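You operate a simulated robot arm through the tools that you are given. There is no shell and no other tool.

You run a simulated robot arm. Do the job below in one go: nothing can be reset, and whatever is moved stays where it is left.

Task
Fill the bag on the tray and shut it with a yellow clip.
Fine: clamped under the spout while it fills to its red line; clamp open, tray out and blue gate shut again.

Only the result counts: the job must be done as asked and must still hold three seconds after the hand-in. Knocking over, shifting, dropping, spilling or breaking anything else fails it.

Robot
A 6-joint arm with a two-finger gripper, fixed in place. Base frame: the origin is on the floor under the middle of its stand, x ahead of it, y to its left, z up. Units: mm, degrees, N and s.
It reaches about 1206 mm from its shoulder. Its first joint turns from -166.0 to 166.0 degrees. Payload 2.45 kg.
The TCP is the grasp point between the finger pads, 20 mm short of the fingertips. In the tool frame z runs along the fingers and y along their closing line. The gripper opens to 140 mm; its body begins 168 mm behind the TCP.
Orientation is told as [roll, pitch, yaw] about the base's x, y, z axes, in that order, counted from this pose: with the fingers straight down and closing along the base's y, the tool's x points along the base's -x, its y along +y and its z along -z.

Tools
- The arm moves only by the tool drive_tool. Its argument "plan" is a list that holds one entry, the list of rows, each a list of 7 numbers: the shift along the base's x, y, z in mm, then the turn, a rotation vector about the base's x, y, z in degrees, then the opening in per cent of the stroke, from 0 (shut) to 100 (fully open). In form: [[[tx, ty, tz, rx, ry, rz, gripper], ...]]. A call has 1 to 20 rows; each row is the pose to reach, as a shift and turn from the pose commanded when the call began. A row lasts 0.2 s, in which the tool goes at most 50 mm and 8.6 degrees; a call with a longer step from one row to the next is refused whole, and so is a gripper value outside its range. Where a pose cannot be reached the arm comes as near as it can. A force on the tool above 90 N (or 10 N above the force at the start of the call, whichever is more), or a blocked arm, ends the call early, and 0.2 s more pass. The fingers move at their own pace (about 45 mm/s each) and stop on an object; they squeeze with about 39 N. The grip force told is the motor's: it shows also when the fingers shut on nothing. Time passes only in rows, and 0.2 s behind the last, so rows that repeat a pose let the fingers close. It gives the time, the measured TCP pose, the force on the tool (base axes), the opening and the grip force at its end, in the units of the frame above (readings bear some noise), with the torque about the TCP (base axes, N m) and any sound that the robot's microphone picked up, and new pictures: "views" is both (left out), scene, wrist or none.
- Cameras (640 x 400 px; columns grow to the right, rows downward): "scene" is fixed at [50.4, -502.4, 1413.5]; the picture's right is [0.68, -0.74, 0.00], its down [-0.25, -0.22, -0.94] and it looks along [0.70, 0.64, -0.33] (base axes); focal length 321 px, centre (320, 200). "wrist" rides on the gripper at [78, 11, -209] in the tool frame; the picture's right is [-0.14, 0.99, 0.00], its down [-0.92, -0.13, -0.37] and it looks along [-0.37, -0.05, 0.93] (tool axes); focal length 280 px, centre (320, 200). There is no depth. A picture from a camera that has moved, and an enlarged one, comes with that camera's place and axes in the base frame and with its lens.
- close_up(camera, box): a new picture of the part [left, top, right, bottom] of that camera's present view, enlarged. It takes no simulated time.
- sign_off(): hands the job in; it is judged then, once.

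Nothing tells you positions but the pictures and the camera data. Unless the task says otherwise, let go and move clear before handing in.

The tools are called as a command line: name --argument value ..., lists and objects as JSON in quotes. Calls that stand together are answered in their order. drive_tool: Moves the arm, as the interface text tells. Its arguments: {"type":"object","properties":{"plan":{"type":"array","items":{"type":"array","items":{"type":"array","items":{"type":"number"}}}},"views":{"type":"string","enum":["both","scene","wrist","none"]}},"required":["plan"]} The other tools are called the same way: close_up (camera, box) takes an enlarged picture of a part of a camera's view; sign_off () hands the job in.

At the start:

```text
clock: 0.0
position: [626.7, 199.7, 1269.7]
tcp_rot: [0.2, -0.1, 0.1]
force: [0.5, -1.2, -0.3]
wrist_torque: [-0.01, -0.02, 0.03]
grip_width: 139.9
gripper_force: 0.1
```

scene: 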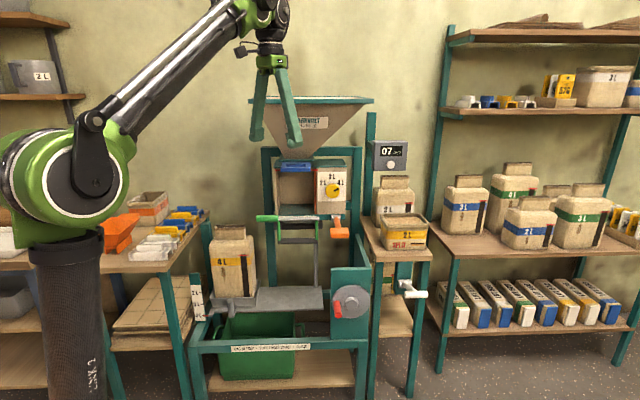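
wrist: 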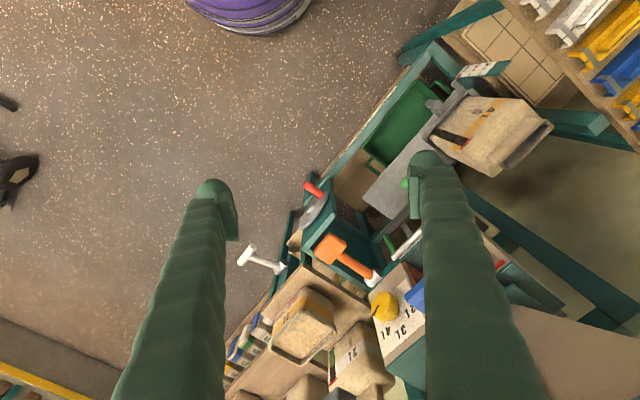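

I see a filling station with a hopper, a dial, a blue gate, clamp levers, a crank and a bag standing on a grey tray. I'll enlarge the pictures first to understand the parts before moving anything.

close_up --camera "scene" --box '[240, 80, 420, 200]'

close_up --camera "scene" --box '[180, 180, 440, 390]'

close_up --camera "scene" --box '[60, 170, 260, 320]'

close_up --camera "wrist" --box '[300, 50, 640, 300]'

close_up --camera "scene" --box '[430, 20, 640, 340]'

close_up --camera "scene" --box '[250, 150, 370, 300]'

```text
3.33 times, centred on (330, 140) of scene
camera zoom: at [50.4, -502.4, 1413.5], right [0.68, -0.74, 0.0], down [-0.25, -0.22, -0.94], along [0.7, 0.64, -0.33], focal length 1070 px, centre (287, 400)
```

zoom: 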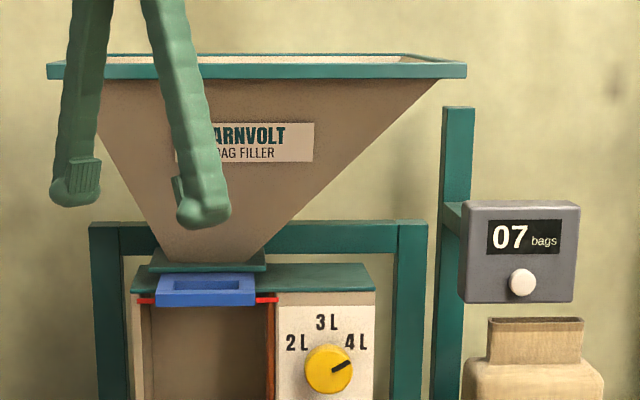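

```text
1.90 times, centred on (310, 285) of scene
camera zoom: at [50.4, -502.4, 1413.5], right [0.68, -0.74, 0.0], down [-0.25, -0.22, -0.94], along [0.7, 0.64, -0.33], focal length 612 px, centre (339, 38)
```

zoom: 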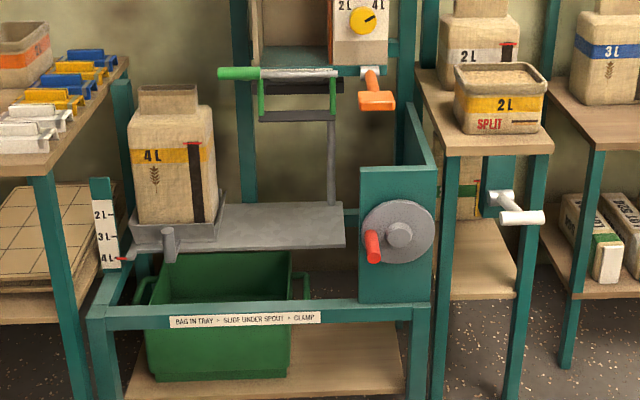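

```text
2.67 times, centred on (160, 245) of scene
camera zoom: at [50.4, -502.4, 1413.5], right [0.68, -0.74, 0.0], down [-0.25, -0.22, -0.94], along [0.7, 0.64, -0.33], focal length 856 px, centre (747, 80)
```

zoom: 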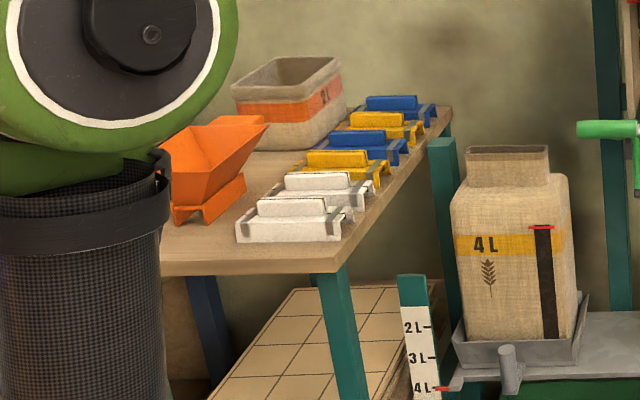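

```text
1.60 times, centred on (470, 175) of wrist
camera zoom: at [550.2, 210.4, 1478.7], right [0.14, 0.99, 0.0], down [0.92, -0.13, 0.37], along [0.37, -0.05, -0.93], focal length 449 px, centre (80, 240)
```

zoom: 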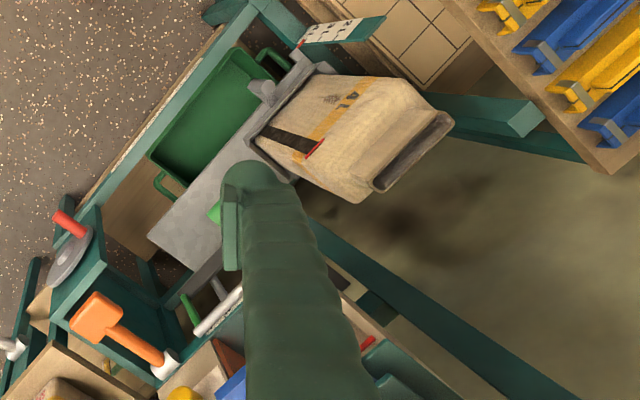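

```text
1.25 times, centred on (535, 180) of scene
camera zoom: at [50.4, -502.4, 1413.5], right [0.68, -0.74, 0.0], down [-0.25, -0.22, -0.94], along [0.7, 0.64, -0.33], focal length 401 px, centre (51, 225)
```

zoom: 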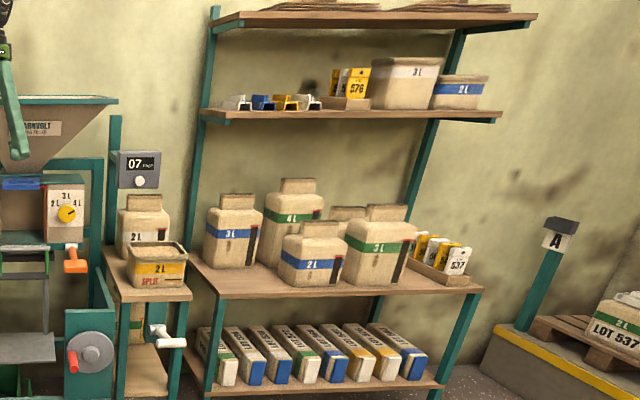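

```text
2.67 times, centred on (310, 225) of scene
camera zoom: at [50.4, -502.4, 1413.5], right [0.68, -0.74, 0.0], down [-0.25, -0.22, -0.94], along [0.7, 0.64, -0.33], focal length 856 px, centre (347, 133)
```

zoom: 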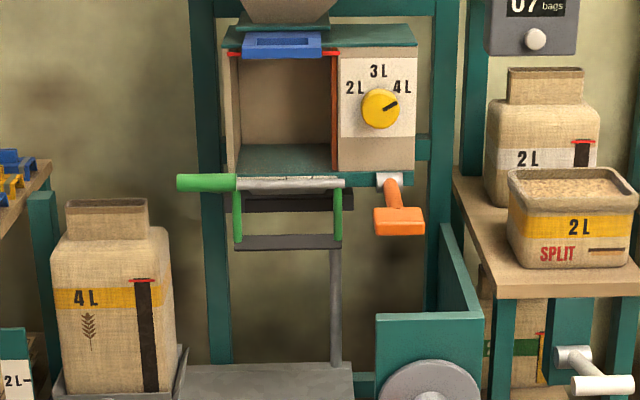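

The machine seems to be set for 4 L already (dial and tray scale), with a 4 L bag on the tray, and large clips on the left table including two yellow ones. I'll turn the gripper so its camera sits above the fingers and look at the station from the front before touching anything.

drive_tool --plan '[[[0, 0, 0, 0, 0, -8, 100], [0, 0, 0, 0, 0, -16, 100], [0, 0, 0, 0, 0, -24, 100], [0, 0, 0, 0, 0, -32, 100], [0, 0, 0, 0, 0, -40, 100], [0, 0, 0, 0, 0, -48, 100], [0, 0, 0, 0, 0, -56, 100], [0, 0, 0, 0, 0, -64, 100], [0, 0, 0, 0, 0, -72, 100], [0, 0, 0, 0, 0, -80, 100], [0, 0, 0, 0, 0, -88, 100], [0, 0, 0, 0, 0, -96, 100], [0, 0, 0, 0, 0, -104, 100], [0, 0, 0, 0, 0, -112, 100], [0, 0, 0, 0, 0, -120, 100], [0, 0, 0, 0, 0, -128, 100], [0, 0, 0, 0, 0, -136, 100]]]' --views "both"

```text
clock: 3.6
position: [626.3, 199.6, 1269.9]
tcp_rot: [0.1, 0.0, -136.2]
force: [0.5, -0.6, 1.2]
wrist_torque: [0.0, -0.01, -0.02]
grip_width: 139.9
gripper_force: 0.2
camera wrist: at [691.8, 246.2, 1478.5], right [0.59, -0.81, 0.0], down [-0.75, -0.55, 0.37], along [-0.3, -0.22, -0.93], focal length 280 px, centre (320, 200)
```

scene: 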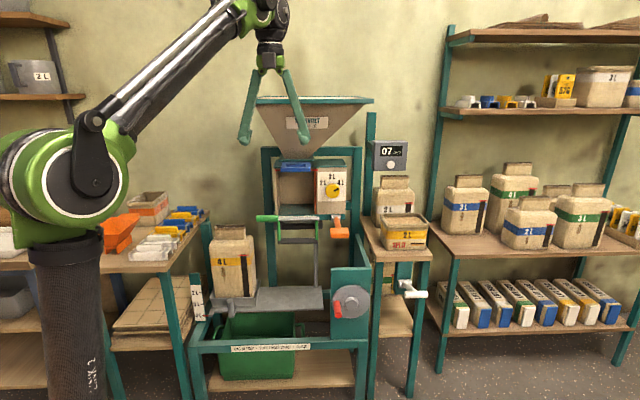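
wrist: 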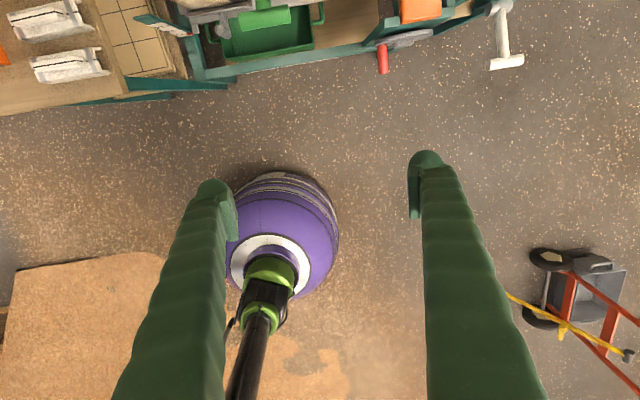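

The wrist turned fine and the camera is now on the far side. I'll tilt the tool up toward the station, lowering it a little, so the camera looks at the spout, clamp and gate from the front.

drive_tool --plan '[[[-5, -5, -20, 5.5, -5.8, 0, 100], [-10, -10, -40, 11.0, -11.6, 0, 100], [-20, -20, -60, 16.5, -17.4, 0, 100], [-30, -30, -80, 22.1, -23.2, 0, 100], [-40, -40, -100, 27.6, -29.0, 0, 100], [-50, -50, -120, 33.1, -34.8, 0, 100], [-60, -60, -140, 38.6, -40.6, 0, 100], [-70, -70, -160, 44.1, -46.3, 0, 100], [-70, -70, -180, 49.6, -52.1, 0, 100]]]' --views "both"

```text
clock: 5.6
position: [559.6, 136.7, 1091.0]
tcp_rot: [1.5, 71.9, -133.8]
force: [-0.4, 0.2, -1.3]
wrist_torque: [0.01, -0.05, 0.0]
grip_width: 139.8
gripper_force: 0.0
camera wrist: at [441.9, 8.2, 1229.8], right [0.67, -0.74, -0.12], down [-0.54, -0.36, -0.76], along [0.52, 0.57, -0.63], focal length 280 px, centre (320, 200)
```

scene: 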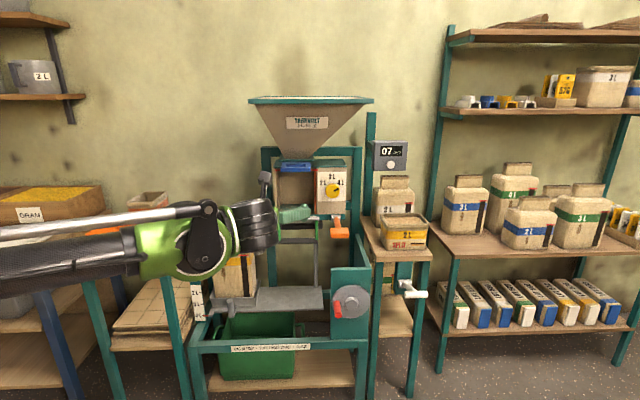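
wrist: 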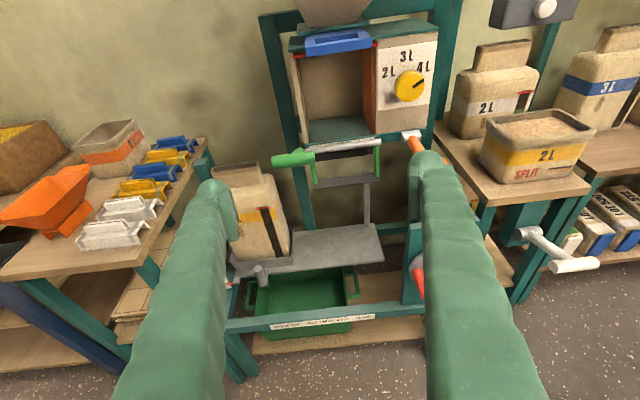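

I now have a good front view. I'll enlarge the clamp, gate, clips and tray from here.

close_up --camera "wrist" --box '[260, 0, 460, 130]'

close_up --camera "wrist" --box '[200, 120, 440, 270]'

close_up --camera "wrist" --box '[0, 110, 220, 260]'

close_up --camera "wrist" --box '[200, 230, 440, 370]'

```text
3.08 times, centred on (360, 65) of wrist
camera zoom: at [441.9, 8.2, 1229.8], right [0.67, -0.74, -0.12], down [-0.54, -0.36, -0.76], along [0.52, 0.57, -0.63], focal length 863 px, centre (197, 615)
```

zoom: 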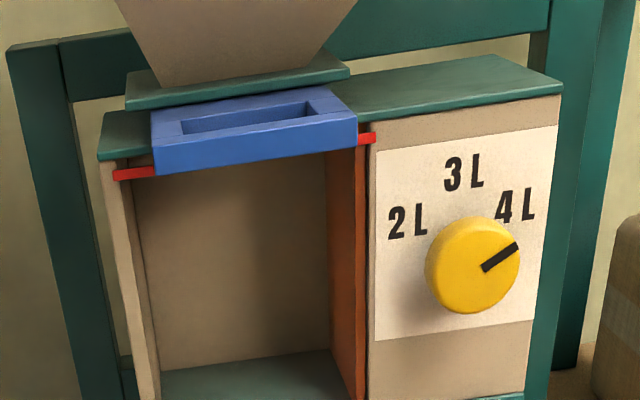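

```text
2.67 times, centred on (320, 195) of wrist
camera zoom: at [441.9, 8.2, 1229.8], right [0.67, -0.74, -0.12], down [-0.54, -0.36, -0.76], along [0.52, 0.57, -0.63], focal length 748 px, centre (320, 213)
```

zoom: 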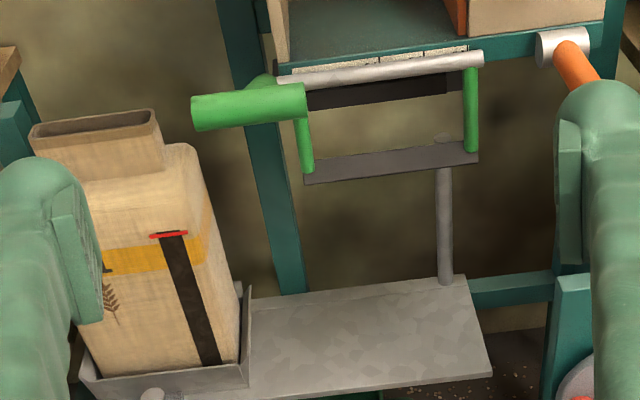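

```text
2.67 times, centred on (110, 185) of wrist
camera zoom: at [441.9, 8.2, 1229.8], right [0.67, -0.74, -0.12], down [-0.54, -0.36, -0.76], along [0.52, 0.57, -0.63], focal length 748 px, centre (880, 240)
```

zoom: 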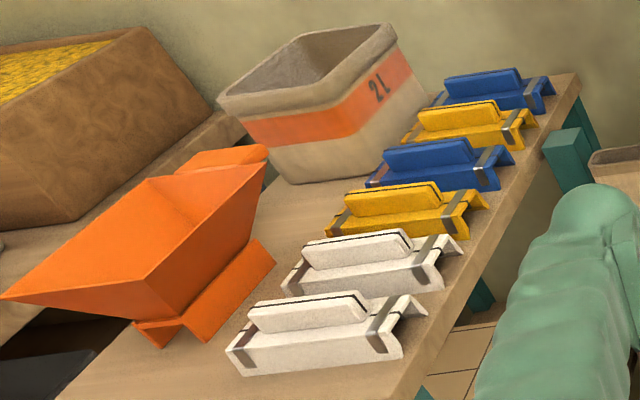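

```text
2.67 times, centred on (320, 300) of wrist
camera zoom: at [441.9, 8.2, 1229.8], right [0.67, -0.74, -0.12], down [-0.54, -0.36, -0.76], along [0.52, 0.57, -0.63], focal length 748 px, centre (320, -67)
```

zoom: 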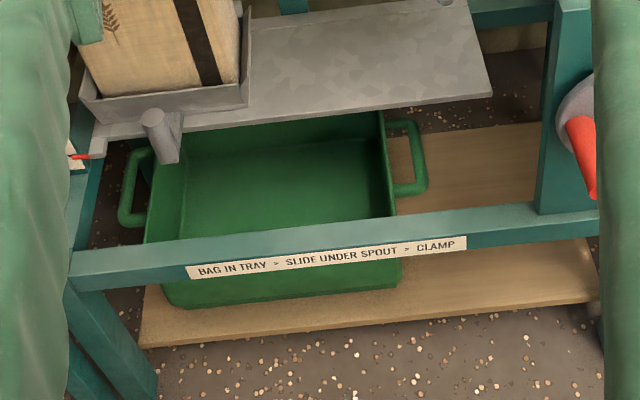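

The clamp is a swinging bail with a green handle in front, the orange valve lever sits at the right, the blue gate pulls toward me, and the tray peg is at about (638, 555, 567). I'll move lower and nearer to the tray peg for a better look, staying well in front of the machine.

drive_tool --plan '[[[-6, 28, -29, -1.2, 1.2, 0, 100], [-13, 56, -58, -2.3, 2.5, 0, 100], [-19, 84, -87, -3.5, 3.7, 0, 100], [-25, 112, -116, -4.6, 4.9, 0.1, 100], [-32, 140, -145, -5.8, 6.2, 0.1, 100], [-38, 169, -174, -7.0, 7.4, 0.1, 100], [-44, 197, -203, -8.1, 8.6, 0.1, 100], [-50, 225, -232, -9.3, 9.8, 0.2, 100], [-57, 253, -261, -10.4, 11.1, 0.2, 100], [-63, 281, -290, -11.6, 12.3, 0.2, 100]]]' --views "both"

```text
clock: 7.8
position: [492.4, 410.7, 797.7]
tcp_rot: [0.5, 55.1, -135.5]
force: [-1.6, 0.0, 0.1]
wrist_torque: [0.01, -0.02, 0.02]
grip_width: 139.9
gripper_force: 0.0
camera wrist: at [410.8, 315.7, 981.7], right [0.63, -0.77, -0.11], down [-0.68, -0.49, -0.54], along [0.36, 0.42, -0.83], focal length 280 px, centre (320, 200)
```

scene: 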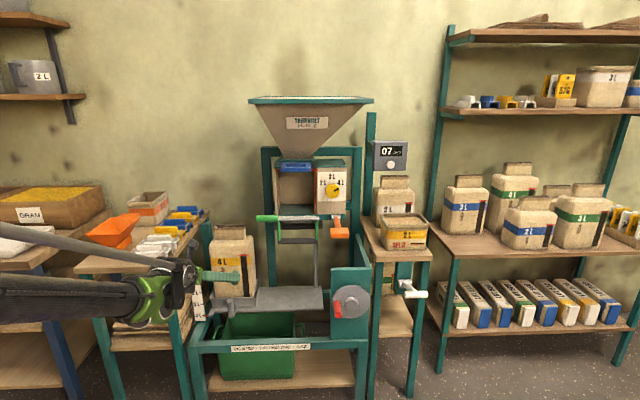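
wrist: 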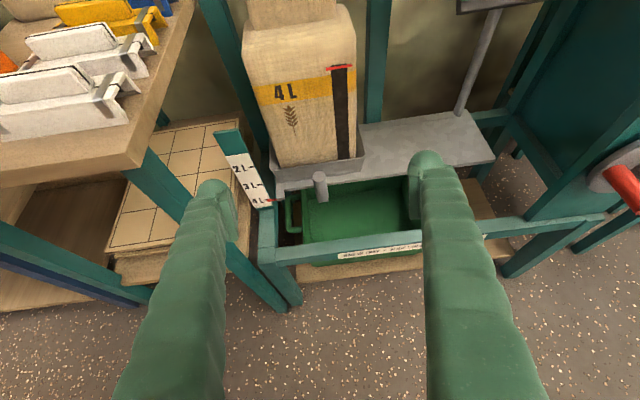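

close_up --camera "wrist" --box '[190, 110, 430, 260]'

close_up --camera "scene" --box '[180, 260, 280, 330]'

close_up --camera "wrist" --box '[220, 0, 500, 180]'

close_up --camera "scene" --box '[250, 200, 370, 270]'

```text
2.67 times, centred on (310, 185) of wrist
camera zoom: at [410.8, 315.7, 981.7], right [0.63, -0.77, -0.11], down [-0.68, -0.49, -0.54], along [0.36, 0.42, -0.83], focal length 748 px, centre (347, 240)
```

zoom: 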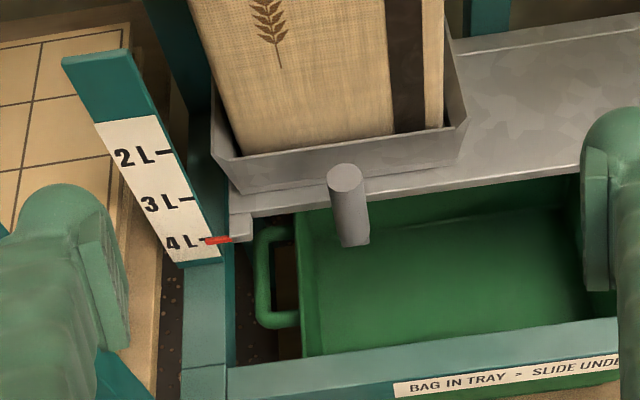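

```text
5.71 times, centred on (230, 295) of scene
camera zoom: at [50.4, -502.4, 1413.5], right [0.68, -0.74, 0.0], down [-0.25, -0.22, -0.94], along [0.7, 0.64, -0.33], focal length 1835 px, centre (834, -343)
```

zoom: 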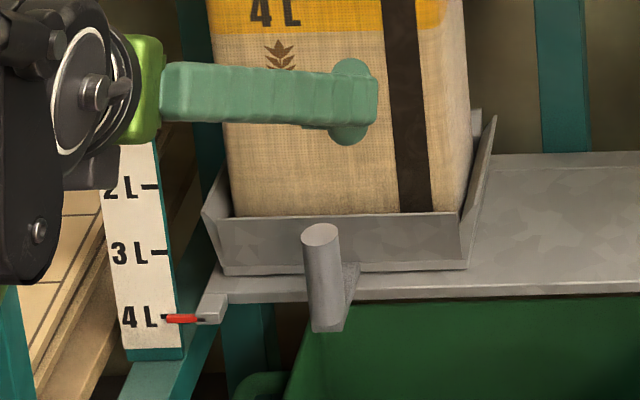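

```text
2.22 times, centred on (360, 90) of wrist
camera zoom: at [410.8, 315.7, 981.7], right [0.63, -0.77, -0.11], down [-0.68, -0.49, -0.54], along [0.36, 0.42, -0.83], focal length 623 px, centre (231, 444)
```

zoom: 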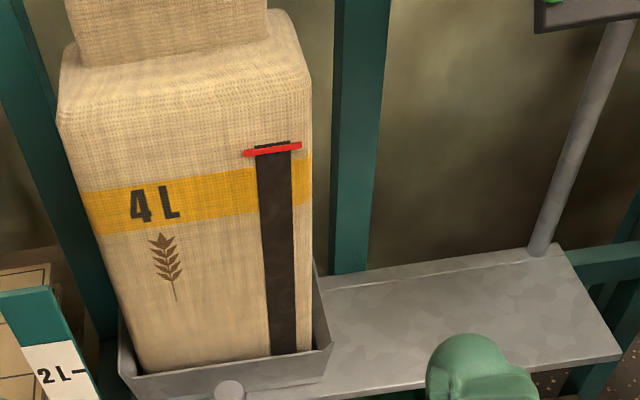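

```text
5.33 times, centred on (310, 235) of scene
camera zoom: at [50.4, -502.4, 1413.5], right [0.68, -0.74, 0.0], down [-0.25, -0.22, -0.94], along [0.7, 0.64, -0.33], focal length 1713 px, centre (373, 13)
```

zoom: 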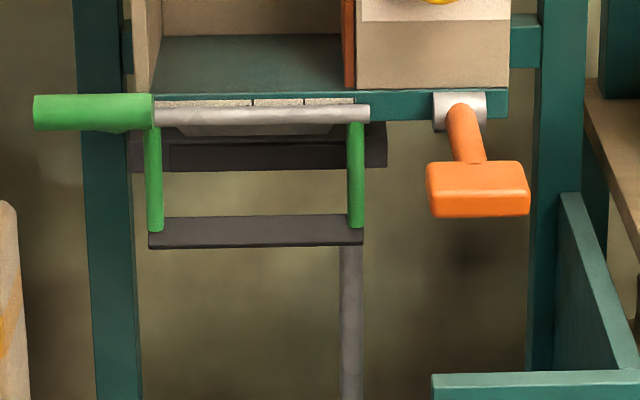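

The tray scale pointer is at 4 L, which matches the bag, and the peg is a roughly 26 mm vertical cylinder at about (638, 567), top z about 555. I'll narrow the opening and approach to about 80 mm short of it to refine by eye.

drive_tool --plan '[[[10, 11, -20, -0.7, 0.7, 0.1, 80], [21, 23, -40, -1.4, 1.4, 0.1, 60], [32, 35, -60, -2.1, 2.1, 0.2, 50], [42, 46, -80, -2.8, 2.8, 0.2, 50], [53, 58, -100, -3.5, 3.5, 0.3, 50], [64, 70, -120, -4.2, 4.2, 0.3, 50], [74, 81, -140, -5.0, 5.0, 0.4, 50], [85, 93, -160, -5.7, 5.7, 0.4, 50], [95, 104, -180, -6.4, 6.4, 0.5, 50], [106, 116, -201, -7.07, 7.07, 0.5, 50], [106, 116, -201, -7.07, 7.07, 0.5, 50]]]' --views "both"

```text
clock: 10.2
position: [608.6, 515.3, 598.2]
tcp_rot: [0.2, 45.1, -134.2]
force: [0.0, 0.1, -0.5]
wrist_torque: [0.0, 0.03, 0.0]
grip_width: 70.0
gripper_force: 0.0
out of reach, approached as far as the arm can: row 4, 5, 6, 7, 8, 9, 10, 11
camera wrist: at [552.9, 443.0, 801.4], right [0.64, -0.76, -0.09], down [-0.73, -0.56, -0.39], along [0.25, 0.32, -0.92], focal length 280 px, centre (320, 200)
```

scene: 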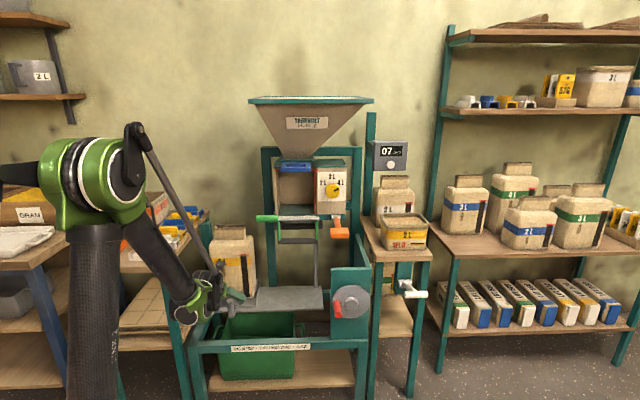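
wrist: 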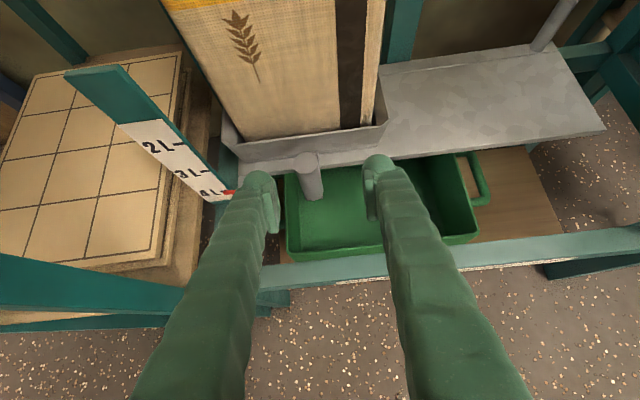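

The arm reports that it cannot quite reach this pose, which looks like a wrist-turn limit toward the left. I'll zoom in on the peg to fix its place before choosing a slightly turned heading.

close_up --camera "wrist" --box '[200, 100, 440, 250]'

close_up --camera "scene" --box '[150, 230, 270, 330]'

```text
2.67 times, centred on (320, 175) of wrist
camera zoom: at [552.9, 443.0, 801.4], right [0.64, -0.76, -0.09], down [-0.73, -0.56, -0.39], along [0.25, 0.32, -0.92], focal length 748 px, centre (320, 267)
```

zoom: 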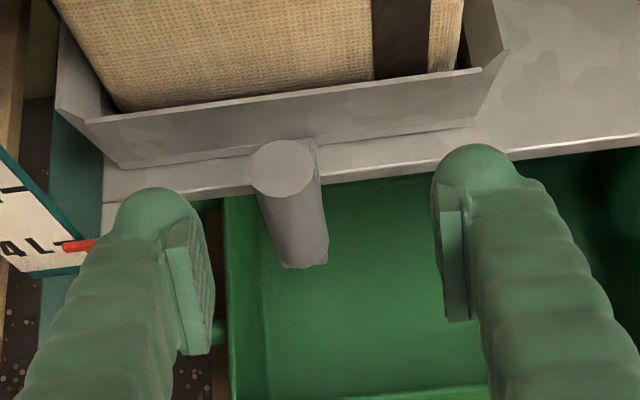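

```text
4.00 times, centred on (210, 280) of scene
camera zoom: at [50.4, -502.4, 1413.5], right [0.68, -0.74, 0.0], down [-0.25, -0.22, -0.94], along [0.7, 0.64, -0.33], focal length 1284 px, centre (760, -120)
```

zoom: 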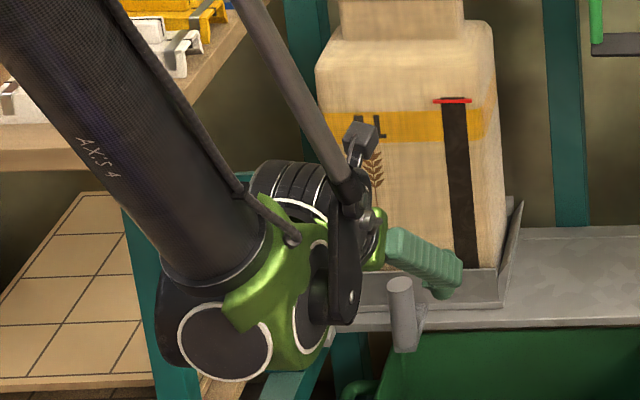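

The peg top is at about (644, 567, 553) and it stands clear in front of the platform edge. I'll turn the heading slightly to the left, away from the wrist limit, and settle about 60 mm short of it.

drive_tool --plan '[[[4, 0, -6, 1.0, -0.7, 2.3, 50], [8, 0, -12, 2.0, -1.4, 4.6, 50], [12, 0, -18, 3.0, -2.1, 6.9, 50], [16.6, -0.7, -24.7, 4.0, -2.8, 9.2, 50], [16.6, -0.7, -24.7, 4.0, -2.8, 9.2, 50]]]' --views "wrist"

```text
clock: 11.4
position: [626.3, 513.0, 574.2]
tcp_rot: [-0.2, 49.9, -126.4]
force: [-0.6, 0.8, 0.1]
wrist_torque: [0.0, -0.02, -0.01]
grip_width: 70.0
gripper_force: 0.1
camera wrist: at [571.7, 420.7, 768.7], right [0.75, -0.66, -0.11], down [-0.62, -0.63, -0.47], along [0.24, 0.41, -0.88], focal length 280 px, centre (320, 200)
```

wrist: 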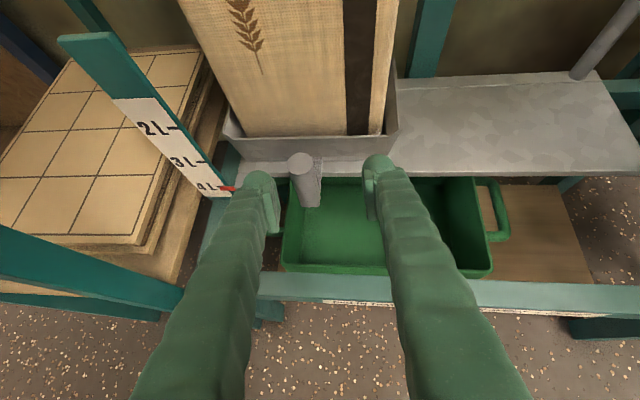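

The command is measured from the reached pose, good. I'll shift left to line up with the peg and check that the pose is reachable.

drive_tool --plan '[[[-5, 6, -1, 0, 0, 0, 50], [-11, 13, -2, 0, 0, 0, 50], [-11, 13, -2, 0, 0, 0, 50]]]' --views "wrist"

```text
clock: 12.2
position: [615.0, 527.4, 571.9]
tcp_rot: [-0.1, 49.8, -126.3]
force: [-0.6, -0.6, 0.1]
wrist_torque: [0.04, -0.02, 0.0]
grip_width: 70.1
gripper_force: 0.1
camera wrist: at [560.4, 433.4, 766.7], right [0.75, -0.66, -0.11], down [-0.62, -0.63, -0.47], along [0.24, 0.41, -0.88], focal length 280 px, centre (320, 200)
```

wrist: 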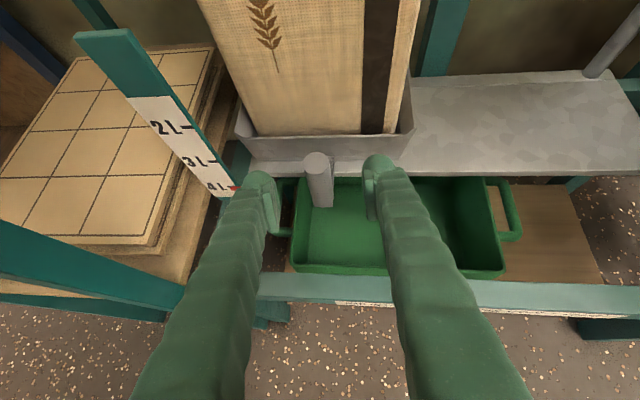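

The pose is reached and the peg is centred between the fingers. I'll advance onto the peg with the fingers still open.

drive_tool --plan '[[[5, 7, -8, 0, 0, 0, 50], [10, 14, -15, 0, 0, 0, 50], [15, 21, -23, 0, 0, 0, 50], [20, 29, -31, 0, 0, 0, 50], [26, 36.6, -39, 0, 0, 0, 50], [26, 36.6, -39, 0, 0, 0, 50]]]' --views "both"

close_up --camera "wrist" --box '[220, 110, 420, 235]'

close_up --camera "scene" --box '[180, 250, 280, 330]'

```text
clock: 13.6
position: [640.6, 565.9, 531.7]
tcp_rot: [-0.1, 49.8, -126.4]
force: [-0.3, -0.3, 0.3]
wrist_torque: [0.0, 0.01, -0.03]
grip_width: 70.3
gripper_force: 0.1
camera wrist: at [586.2, 470.9, 726.9], right [0.75, -0.66, -0.11], down [-0.62, -0.63, -0.47], along [0.24, 0.41, -0.88], focal length 280 px, centre (320, 200)
```

scene: 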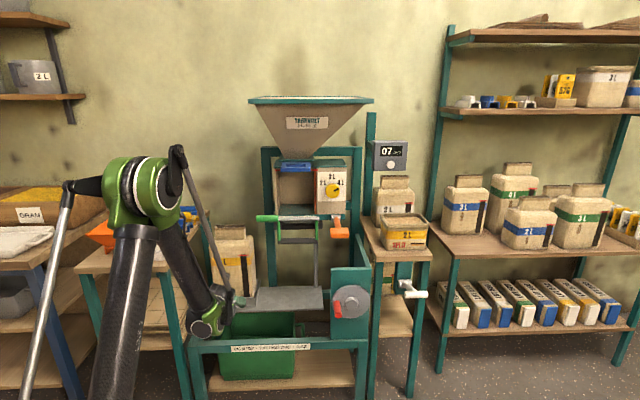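
wrist: 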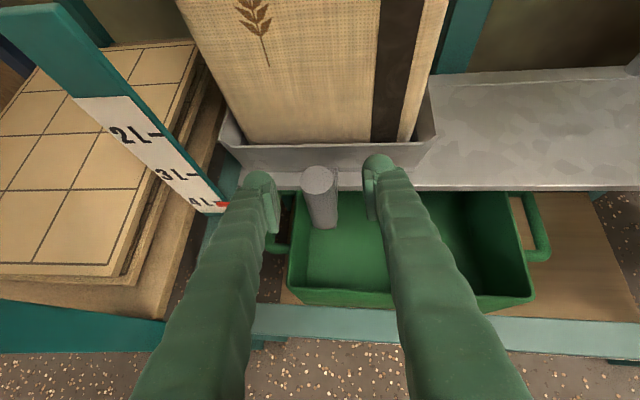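

```text
3.20 times, centred on (320, 172) of wrist
camera zoom: at [586.2, 470.9, 726.9], right [0.75, -0.66, -0.11], down [-0.62, -0.63, -0.47], along [0.24, 0.41, -0.88], focal length 897 px, centre (320, 288)
```

zoom: 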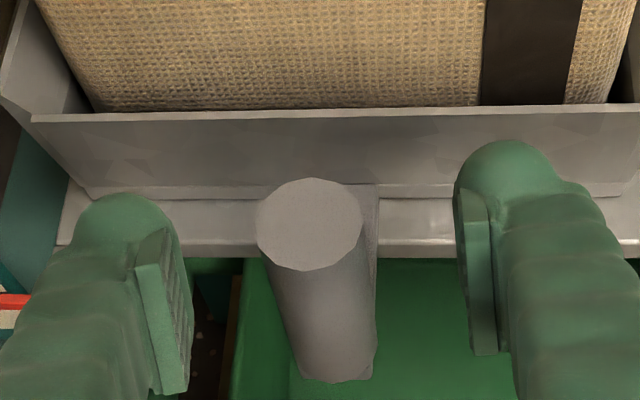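

```text
5.00 times, centred on (230, 290) of scene
camera zoom: at [50.4, -502.4, 1413.5], right [0.68, -0.74, 0.0], down [-0.25, -0.22, -0.94], along [0.7, 0.64, -0.33], focal length 1606 px, centre (770, -250)
```

zoom: 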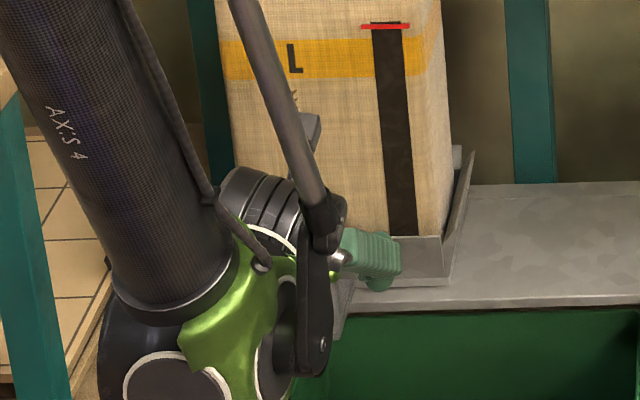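

The peg sits between the pads. I'll close the fingers to a loose cage of about 30 mm around it and slide the tray gently to the right along the platform, watching the force.

drive_tool --plan '[[[0, 0, 0, 0, 0, 0, 21.5], [0, 0, 0, 0, 0, 0, 21.5], [0, 0, 0, 0, 0, 0, 21.5], [3, -3, 0, 0, 0, 0, 21.5], [8, -8, 0, 0, 0, -0.5, 21.5], [14, -14, 0, 0, 0, -1, 21.5], [21, -21, 0, 0, 0, -1.5, 21.5], [28, -28, 0, 0, 0, -2, 21.5], [35, -35, 0, 0, 0, -2.5, 21.5]]]' --views "both"

```text
clock: 15.6
position: [675.3, 529.7, 533.5]
tcp_rot: [-0.1, 49.9, -128.9]
force: [-0.3, 0.7, 0.6]
wrist_torque: [-0.01, 0.02, 0.0]
grip_width: 30.9
gripper_force: 0.1
camera wrist: at [617.0, 437.8, 728.4], right [0.72, -0.69, -0.11], down [-0.65, -0.6, -0.47], along [0.26, 0.4, -0.88], focal length 280 px, centre (320, 200)
```

scene: 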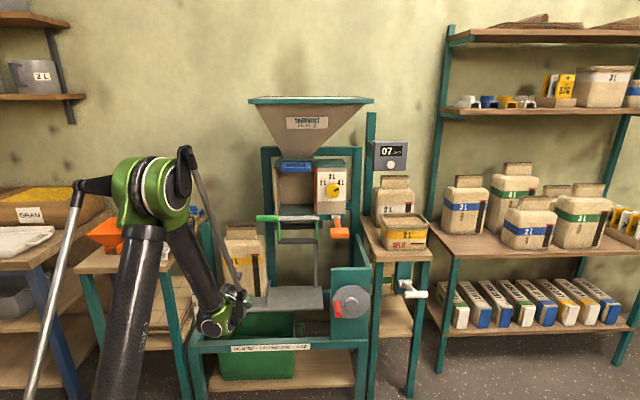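
wrist: 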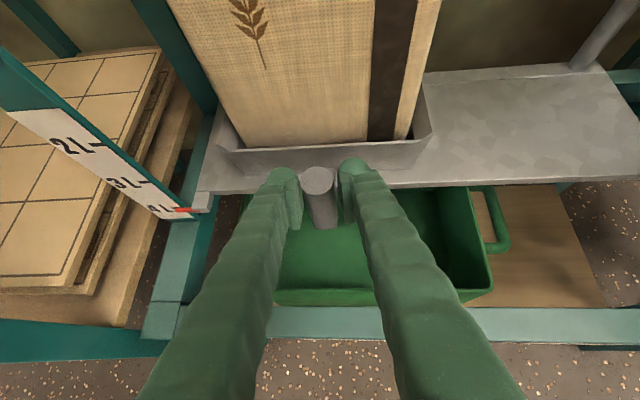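

The tray slides with hardly any force. I'll continue to the right toward the spout.

drive_tool --plan '[[[8, -8, 0, 0, 0, -0.5, 21.5], [16, -16, 0, 0, 0, -1, 21.5], [24, -24, 0, 0, 0, -1.5, 21.5], [32, -32, 0, 0, 0, -2, 21.5], [40, -40, 0, 0, 0, -2.5, 21.5], [48, -48, 0, 0, 0, -3, 21.5], [56, -56, 0, 0, 0, -3.5, 21.5], [64, -64, 0, 0, 0, -4, 21.5], [72, -72, 0, 0, 0, -4.5, 21.5], [80, -80, 0, 0, 0, -5, 21.5], [88, -88, 0, 0, 0, -5.5, 21.5], [96, -96, 0, 0, 0, -6, 21.5], [104, -104, 0, 0, 0, -6, 21.5], [112, -112, 0, 0, 0, -6, 21.5], [120, -120, 0, 0, 0, -6, 21.5], [126, -126, 0, 0, 0, -6, 21.5]]]' --views "both"

close_up --camera "scene" --box '[220, 190, 380, 310]'

```text
clock: 19.0
position: [802.1, 401.8, 533.2]
tcp_rot: [-0.1, 49.8, -134.9]
force: [-0.8, 0.8, -0.4]
wrist_torque: [0.03, 0.01, -0.02]
grip_width: 30.3
gripper_force: 0.6
camera wrist: at [733.5, 317.9, 727.3], right [0.64, -0.76, -0.11], down [-0.71, -0.53, -0.47], along [0.3, 0.37, -0.88], focal length 280 px, centre (320, 200)
```

scene: 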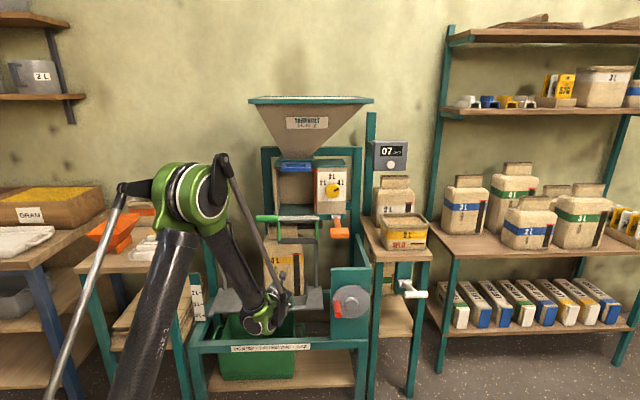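
wrist: 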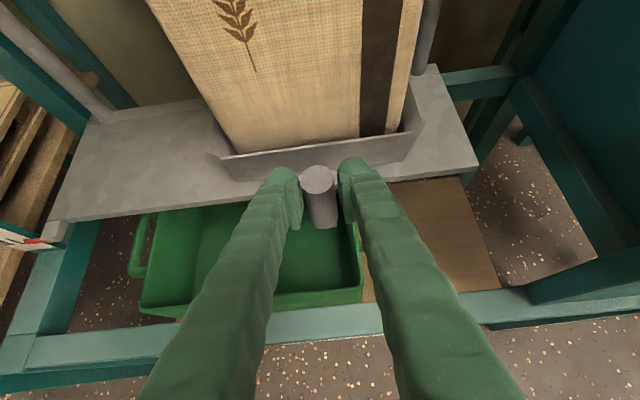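

```text
3.33 times, centred on (300, 250) of scene
camera zoom: at [50.4, -502.4, 1413.5], right [0.68, -0.74, 0.0], down [-0.25, -0.22, -0.94], along [0.7, 0.64, -0.33], focal length 1070 px, centre (387, 33)
```

zoom: 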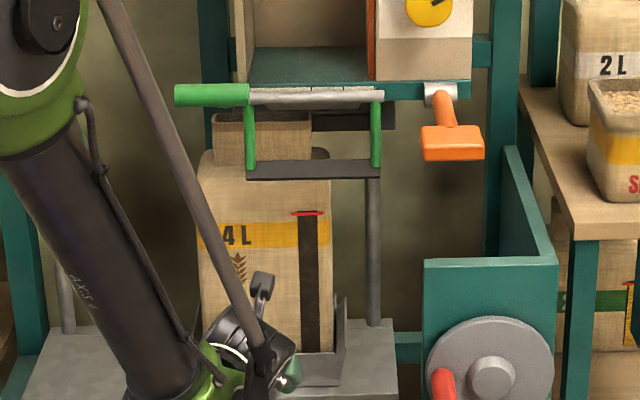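

The tray has moved about 230 mm with no resistance and the neck is passing behind the clamp bar, still about 65 mm short of the spout centre. I'll continue slowly, watching for the end stop.

drive_tool --plan '[[[4, -4, 0, 0, 0, 0, 21.5], [8, -8, 0, 0, 0, 0, 21.5], [12, -12, 0, 0, 0, 0, 21.5], [16, -16, 0, 0, 0, 0, 21.5], [20, -20, 0, 0, 0, 0, 21.5], [24, -24, 0, 0, 0, 0, 21.5], [28, -28, 0, 0, 0, 0, 21.5], [32, -32, 0, 0, 0, 0, 21.5], [32, -32, 0, 0, 0, 0, 21.5]]]' --views "both"

close_up --camera "scene" --box '[250, 190, 370, 270]'

```text
clock: 21.0
position: [832.9, 371.3, 531.8]
tcp_rot: [-0.1, 49.7, -134.9]
force: [-0.8, 0.5, 0.4]
wrist_torque: [-0.01, -0.03, 0.04]
grip_width: 30.8
gripper_force: 0.3
camera wrist: at [764.5, 286.3, 727.1], right [0.64, -0.76, -0.11], down [-0.71, -0.53, -0.47], along [0.3, 0.37, -0.88], focal length 280 px, centre (320, 200)
```

scene: 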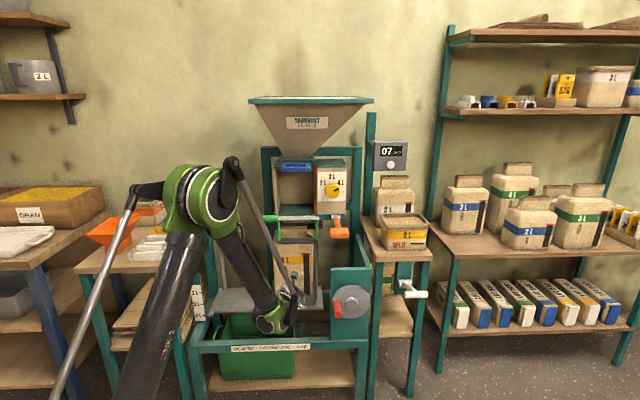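
wrist: 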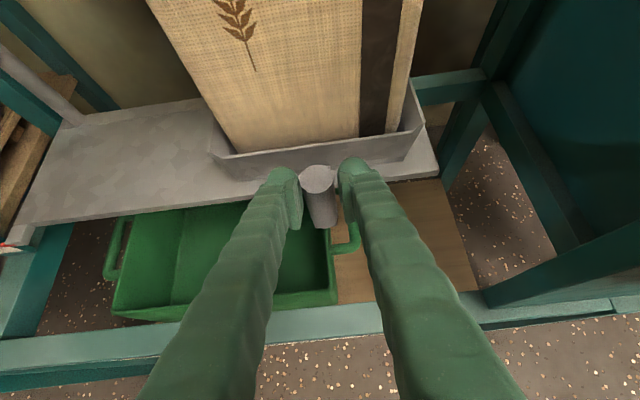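

```text
5.00 times, centred on (310, 230) of scene
camera zoom: at [50.4, -502.4, 1413.5], right [0.68, -0.74, 0.0], down [-0.25, -0.22, -0.94], along [0.7, 0.64, -0.33], focal length 1606 px, centre (370, 50)
```

zoom: 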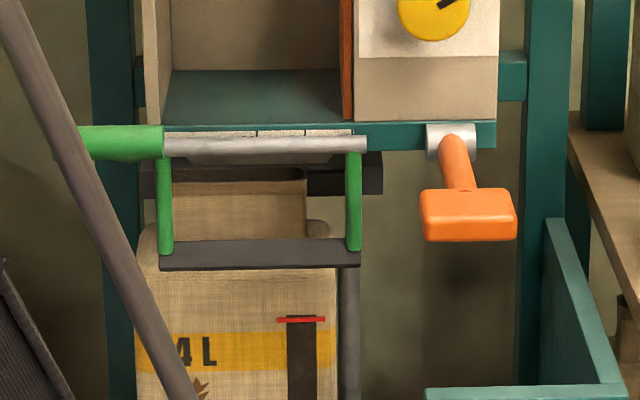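

The neck is now about 24 mm short of the centre of the clamp. I'll continue in small steps and look for a stop.

drive_tool --plan '[[[3, -3, 0, 0, 0, 0, 21.5], [6, -6, 0, 0, 0, 0, 21.5], [9, -9, 0, 0, 0, 0, 21.5], [12, -12, 0, 0, 0, 0, 21.5], [15, -15, 0, 0, 0, 0, 21.5], [17, -17, 0, 0, 0, 0, 21.5], [17, -17, 0, 0, 0, 0, 21.5]]]' --views "both"

close_up --camera "scene" --box '[250, 190, 370, 270]'

close_up --camera "scene" --box '[250, 260, 370, 340]'

```text
clock: 22.6
position: [849.5, 354.8, 533.6]
tcp_rot: [-0.1, 49.8, -134.9]
force: [0.4, -0.6, 0.4]
wrist_torque: [-0.02, 0.03, 0.03]
grip_width: 30.4
gripper_force: 0.0
camera wrist: at [782.0, 269.6, 727.9], right [0.64, -0.76, -0.11], down [-0.71, -0.53, -0.47], along [0.3, 0.37, -0.88], focal length 280 px, centre (320, 200)
```

scene: 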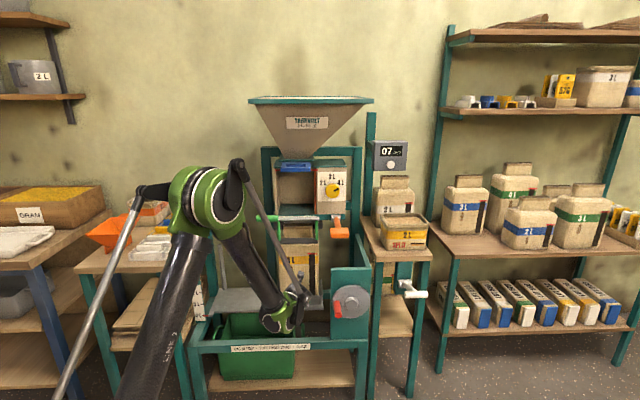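
wrist: 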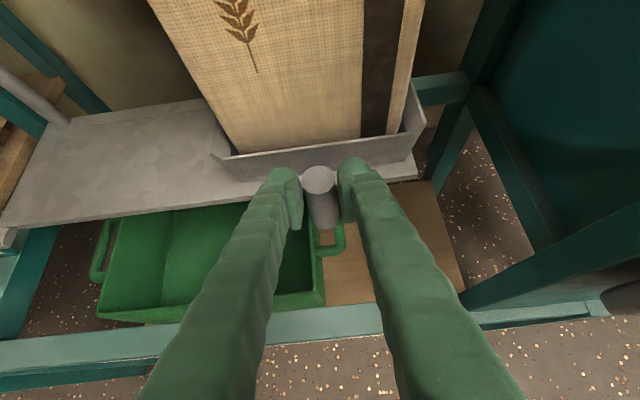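

```text
5.00 times, centred on (310, 230) of scene
camera zoom: at [50.4, -502.4, 1413.5], right [0.68, -0.74, 0.0], down [-0.25, -0.22, -0.94], along [0.7, 0.64, -0.33], focal length 1606 px, centre (370, 50)
```

zoom: 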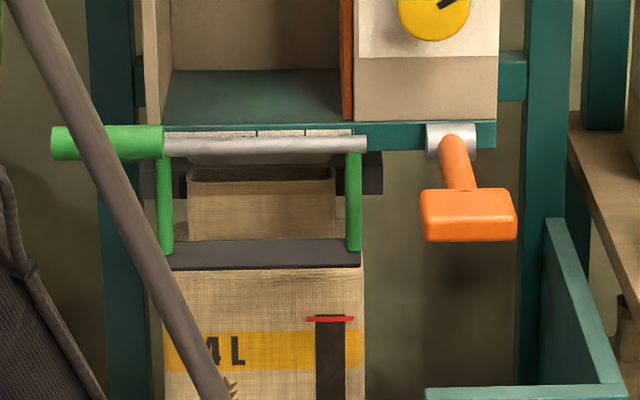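

```text
5.00 times, centred on (310, 300) of scene
camera zoom: at [50.4, -502.4, 1413.5], right [0.68, -0.74, 0.0], down [-0.25, -0.22, -0.94], along [0.7, 0.64, -0.33], focal length 1606 px, centre (370, -300)
```

zoom: 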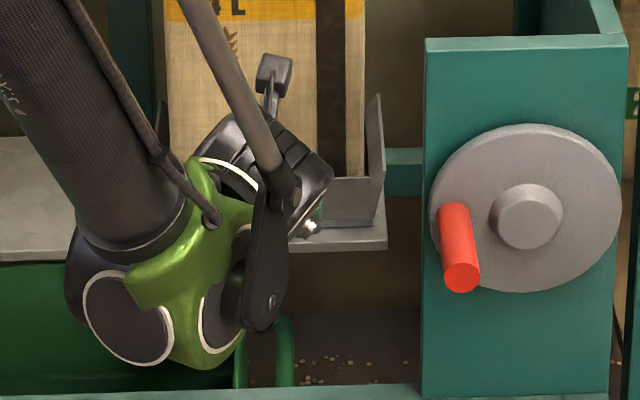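

The neck now lines up with the middle of the clamp. I'll probe 3 mm more to feel whether the tray has an end stop here.

drive_tool --plan '[[[1, -1, 0, 0, 0, 0, 21.5], [2.2, -2.2, 0, 0, 0, 0, 21.5], [2.2, -2.2, 0, 0, 0, 0, 21.5]]]' --views "wrist"

close_up --camera "scene" --box '[250, 190, 370, 270]'

```text
clock: 23.4
position: [851.8, 352.8, 533.7]
tcp_rot: [-0.1, 49.9, -134.8]
force: [-2.4, 2.6, -1.6]
wrist_torque: [-0.05, 0.01, 0.02]
grip_width: 33.1
gripper_force: 2.6
camera wrist: at [783.8, 267.7, 727.8], right [0.64, -0.76, -0.11], down [-0.71, -0.53, -0.47], along [0.3, 0.37, -0.88], focal length 280 px, centre (320, 200)
```

wrist: 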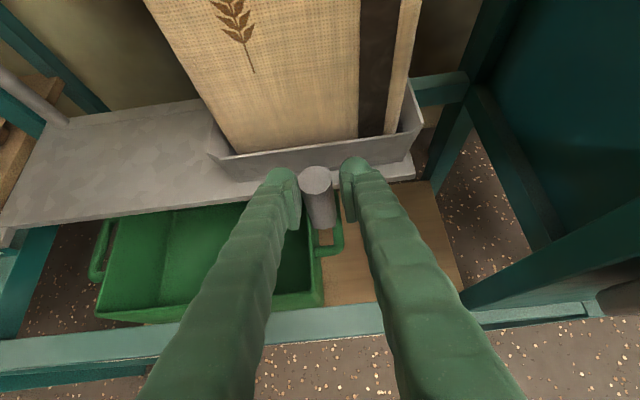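

```text
5.00 times, centred on (310, 230) of scene
camera zoom: at [50.4, -502.4, 1413.5], right [0.68, -0.74, 0.0], down [-0.25, -0.22, -0.94], along [0.7, 0.64, -0.33], focal length 1606 px, centre (370, 50)
```

zoom: 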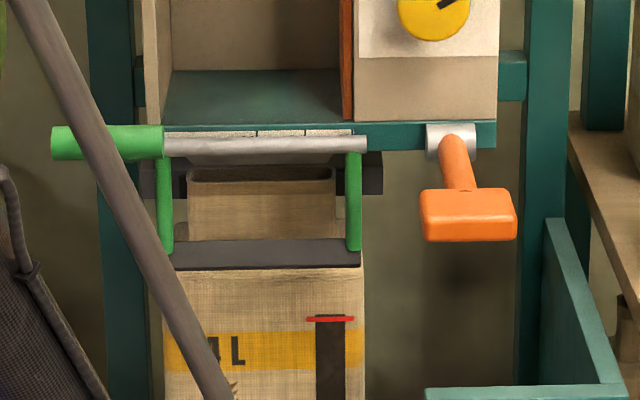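

The tray has reached its end stop (force rising, neck unchanged and centred). I'll ease off, open the fingers, back out along the tool axis and rise in front of the machine.

drive_tool --plan '[[[-1.5, 1.5, 0, 0, 0, 0, 30], [-1.5, 1.5, 0, 0, 0, 0, 50], [-1.5, 1.5, 0, 0, 0, 0, 50], [-8, -5, 8, 0, 0, 0, 50], [-20, -17, 22, 0, 0, 0, 50], [-36, -33, 41, 0, 0, 0, 50], [-52, -49, 60, 0, 0, 0, 50], [-70, -67, 82, 0, 0, 0, 50], [-90, -87, 105, 0, 0, 0, 50], [-115, -105, 130, 0, 0, 0, 50], [-140, -118, 160, 0, 0, 0, 50], [-165, -130, 190, 0, 0, 0, 50], [-190, -138, 225, 0, 0, 0, 50], [-215, -143, 260, 0, 0, 0, 50]]]' --views "both"

```text
clock: 26.4
position: [638.0, 208.5, 794.2]
tcp_rot: [-0.1, 49.9, -134.8]
force: [1.2, -0.3, -1.1]
wrist_torque: [-0.04, -0.01, 0.04]
grip_width: 70.1
gripper_force: 0.1
camera wrist: at [570.5, 124.6, 988.5], right [0.64, -0.76, -0.11], down [-0.71, -0.53, -0.47], along [0.3, 0.37, -0.88], focal length 280 px, centre (320, 200)
```

scene: 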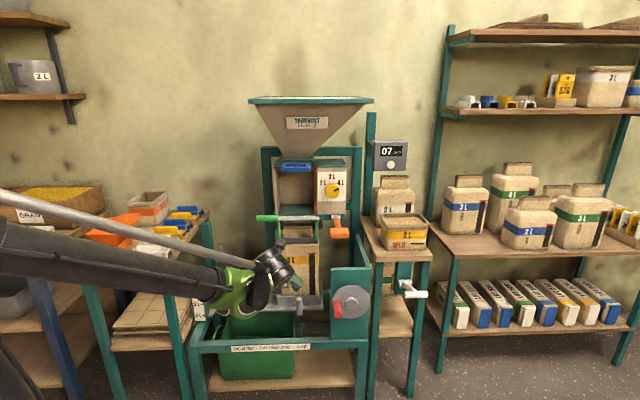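
wrist: 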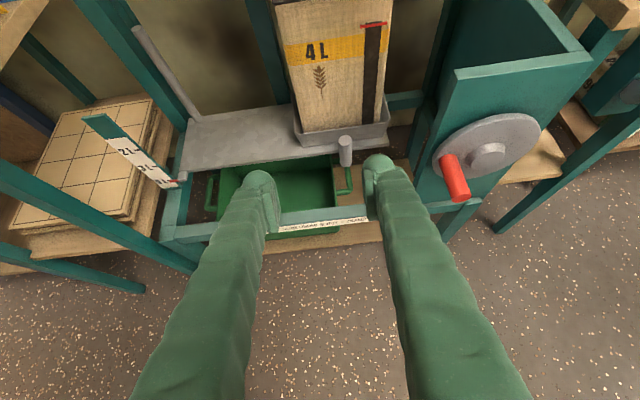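

Clear of the tray. I'll rise and level the tool so the camera looks straight at the clamp handle, gate and orange lever.

drive_tool --plan '[[[-9, 4, 41, 4.9, -4.9, 0, 50], [-18, 8, 82, 9.9, -9.9, 0, 50], [-27, 12, 123, 14.8, -14.8, 0, 50], [-36, 15, 164, 19.8, -19.8, 0, 50], [-44, 18, 206, 24.7, -24.7, 0, 50], [-44, 18, 206, 24.7, -24.7, 0, 50]]]' --views "both"

close_up --camera "wrist" --box '[200, 60, 480, 235]'

close_up --camera "wrist" --box '[240, 0, 480, 150]'

```text
clock: 27.8
position: [593.9, 226.4, 1001.0]
tcp_rot: [1.1, 84.8, -133.8]
force: [-0.3, 1.1, -0.6]
wrist_torque: [-0.01, 0.02, 0.03]
grip_width: 69.7
gripper_force: 0.0
camera wrist: at [460.6, 77.5, 1098.1], right [0.69, -0.71, -0.14], down [-0.41, -0.23, -0.88], along [0.59, 0.67, -0.45], focal length 280 px, centre (320, 200)
```

scene: 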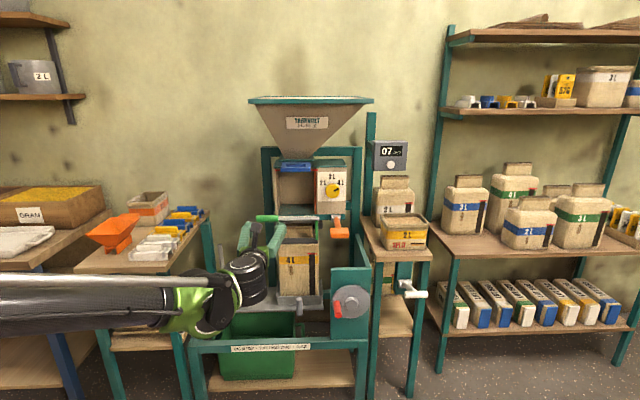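
wrist: 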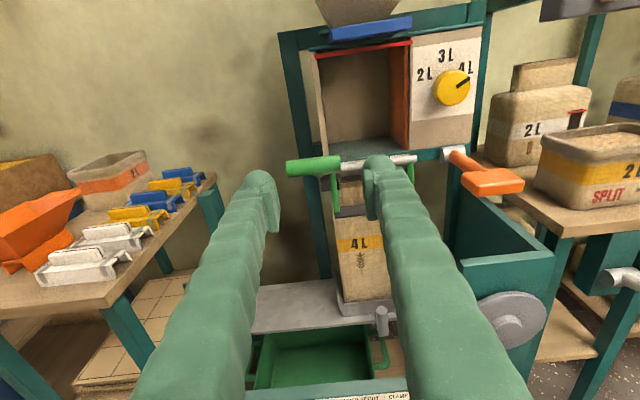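

```text
2.29 times, centred on (340, 148) of wrist
camera zoom: at [460.6, 77.5, 1098.1], right [0.69, -0.71, -0.14], down [-0.41, -0.23, -0.88], along [0.59, 0.67, -0.45], focal length 641 px, centre (274, 320)
```

zoom: 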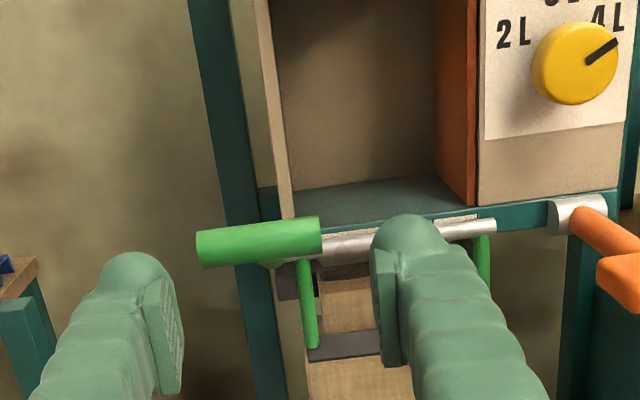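

```text
2.67 times, centred on (360, 75) of wrist
camera zoom: at [460.6, 77.5, 1098.1], right [0.69, -0.71, -0.14], down [-0.41, -0.23, -0.88], along [0.59, 0.67, -0.45], focal length 748 px, centre (213, 533)
```

zoom: 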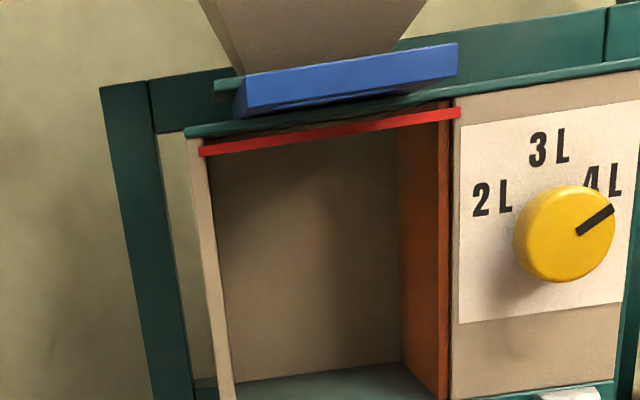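

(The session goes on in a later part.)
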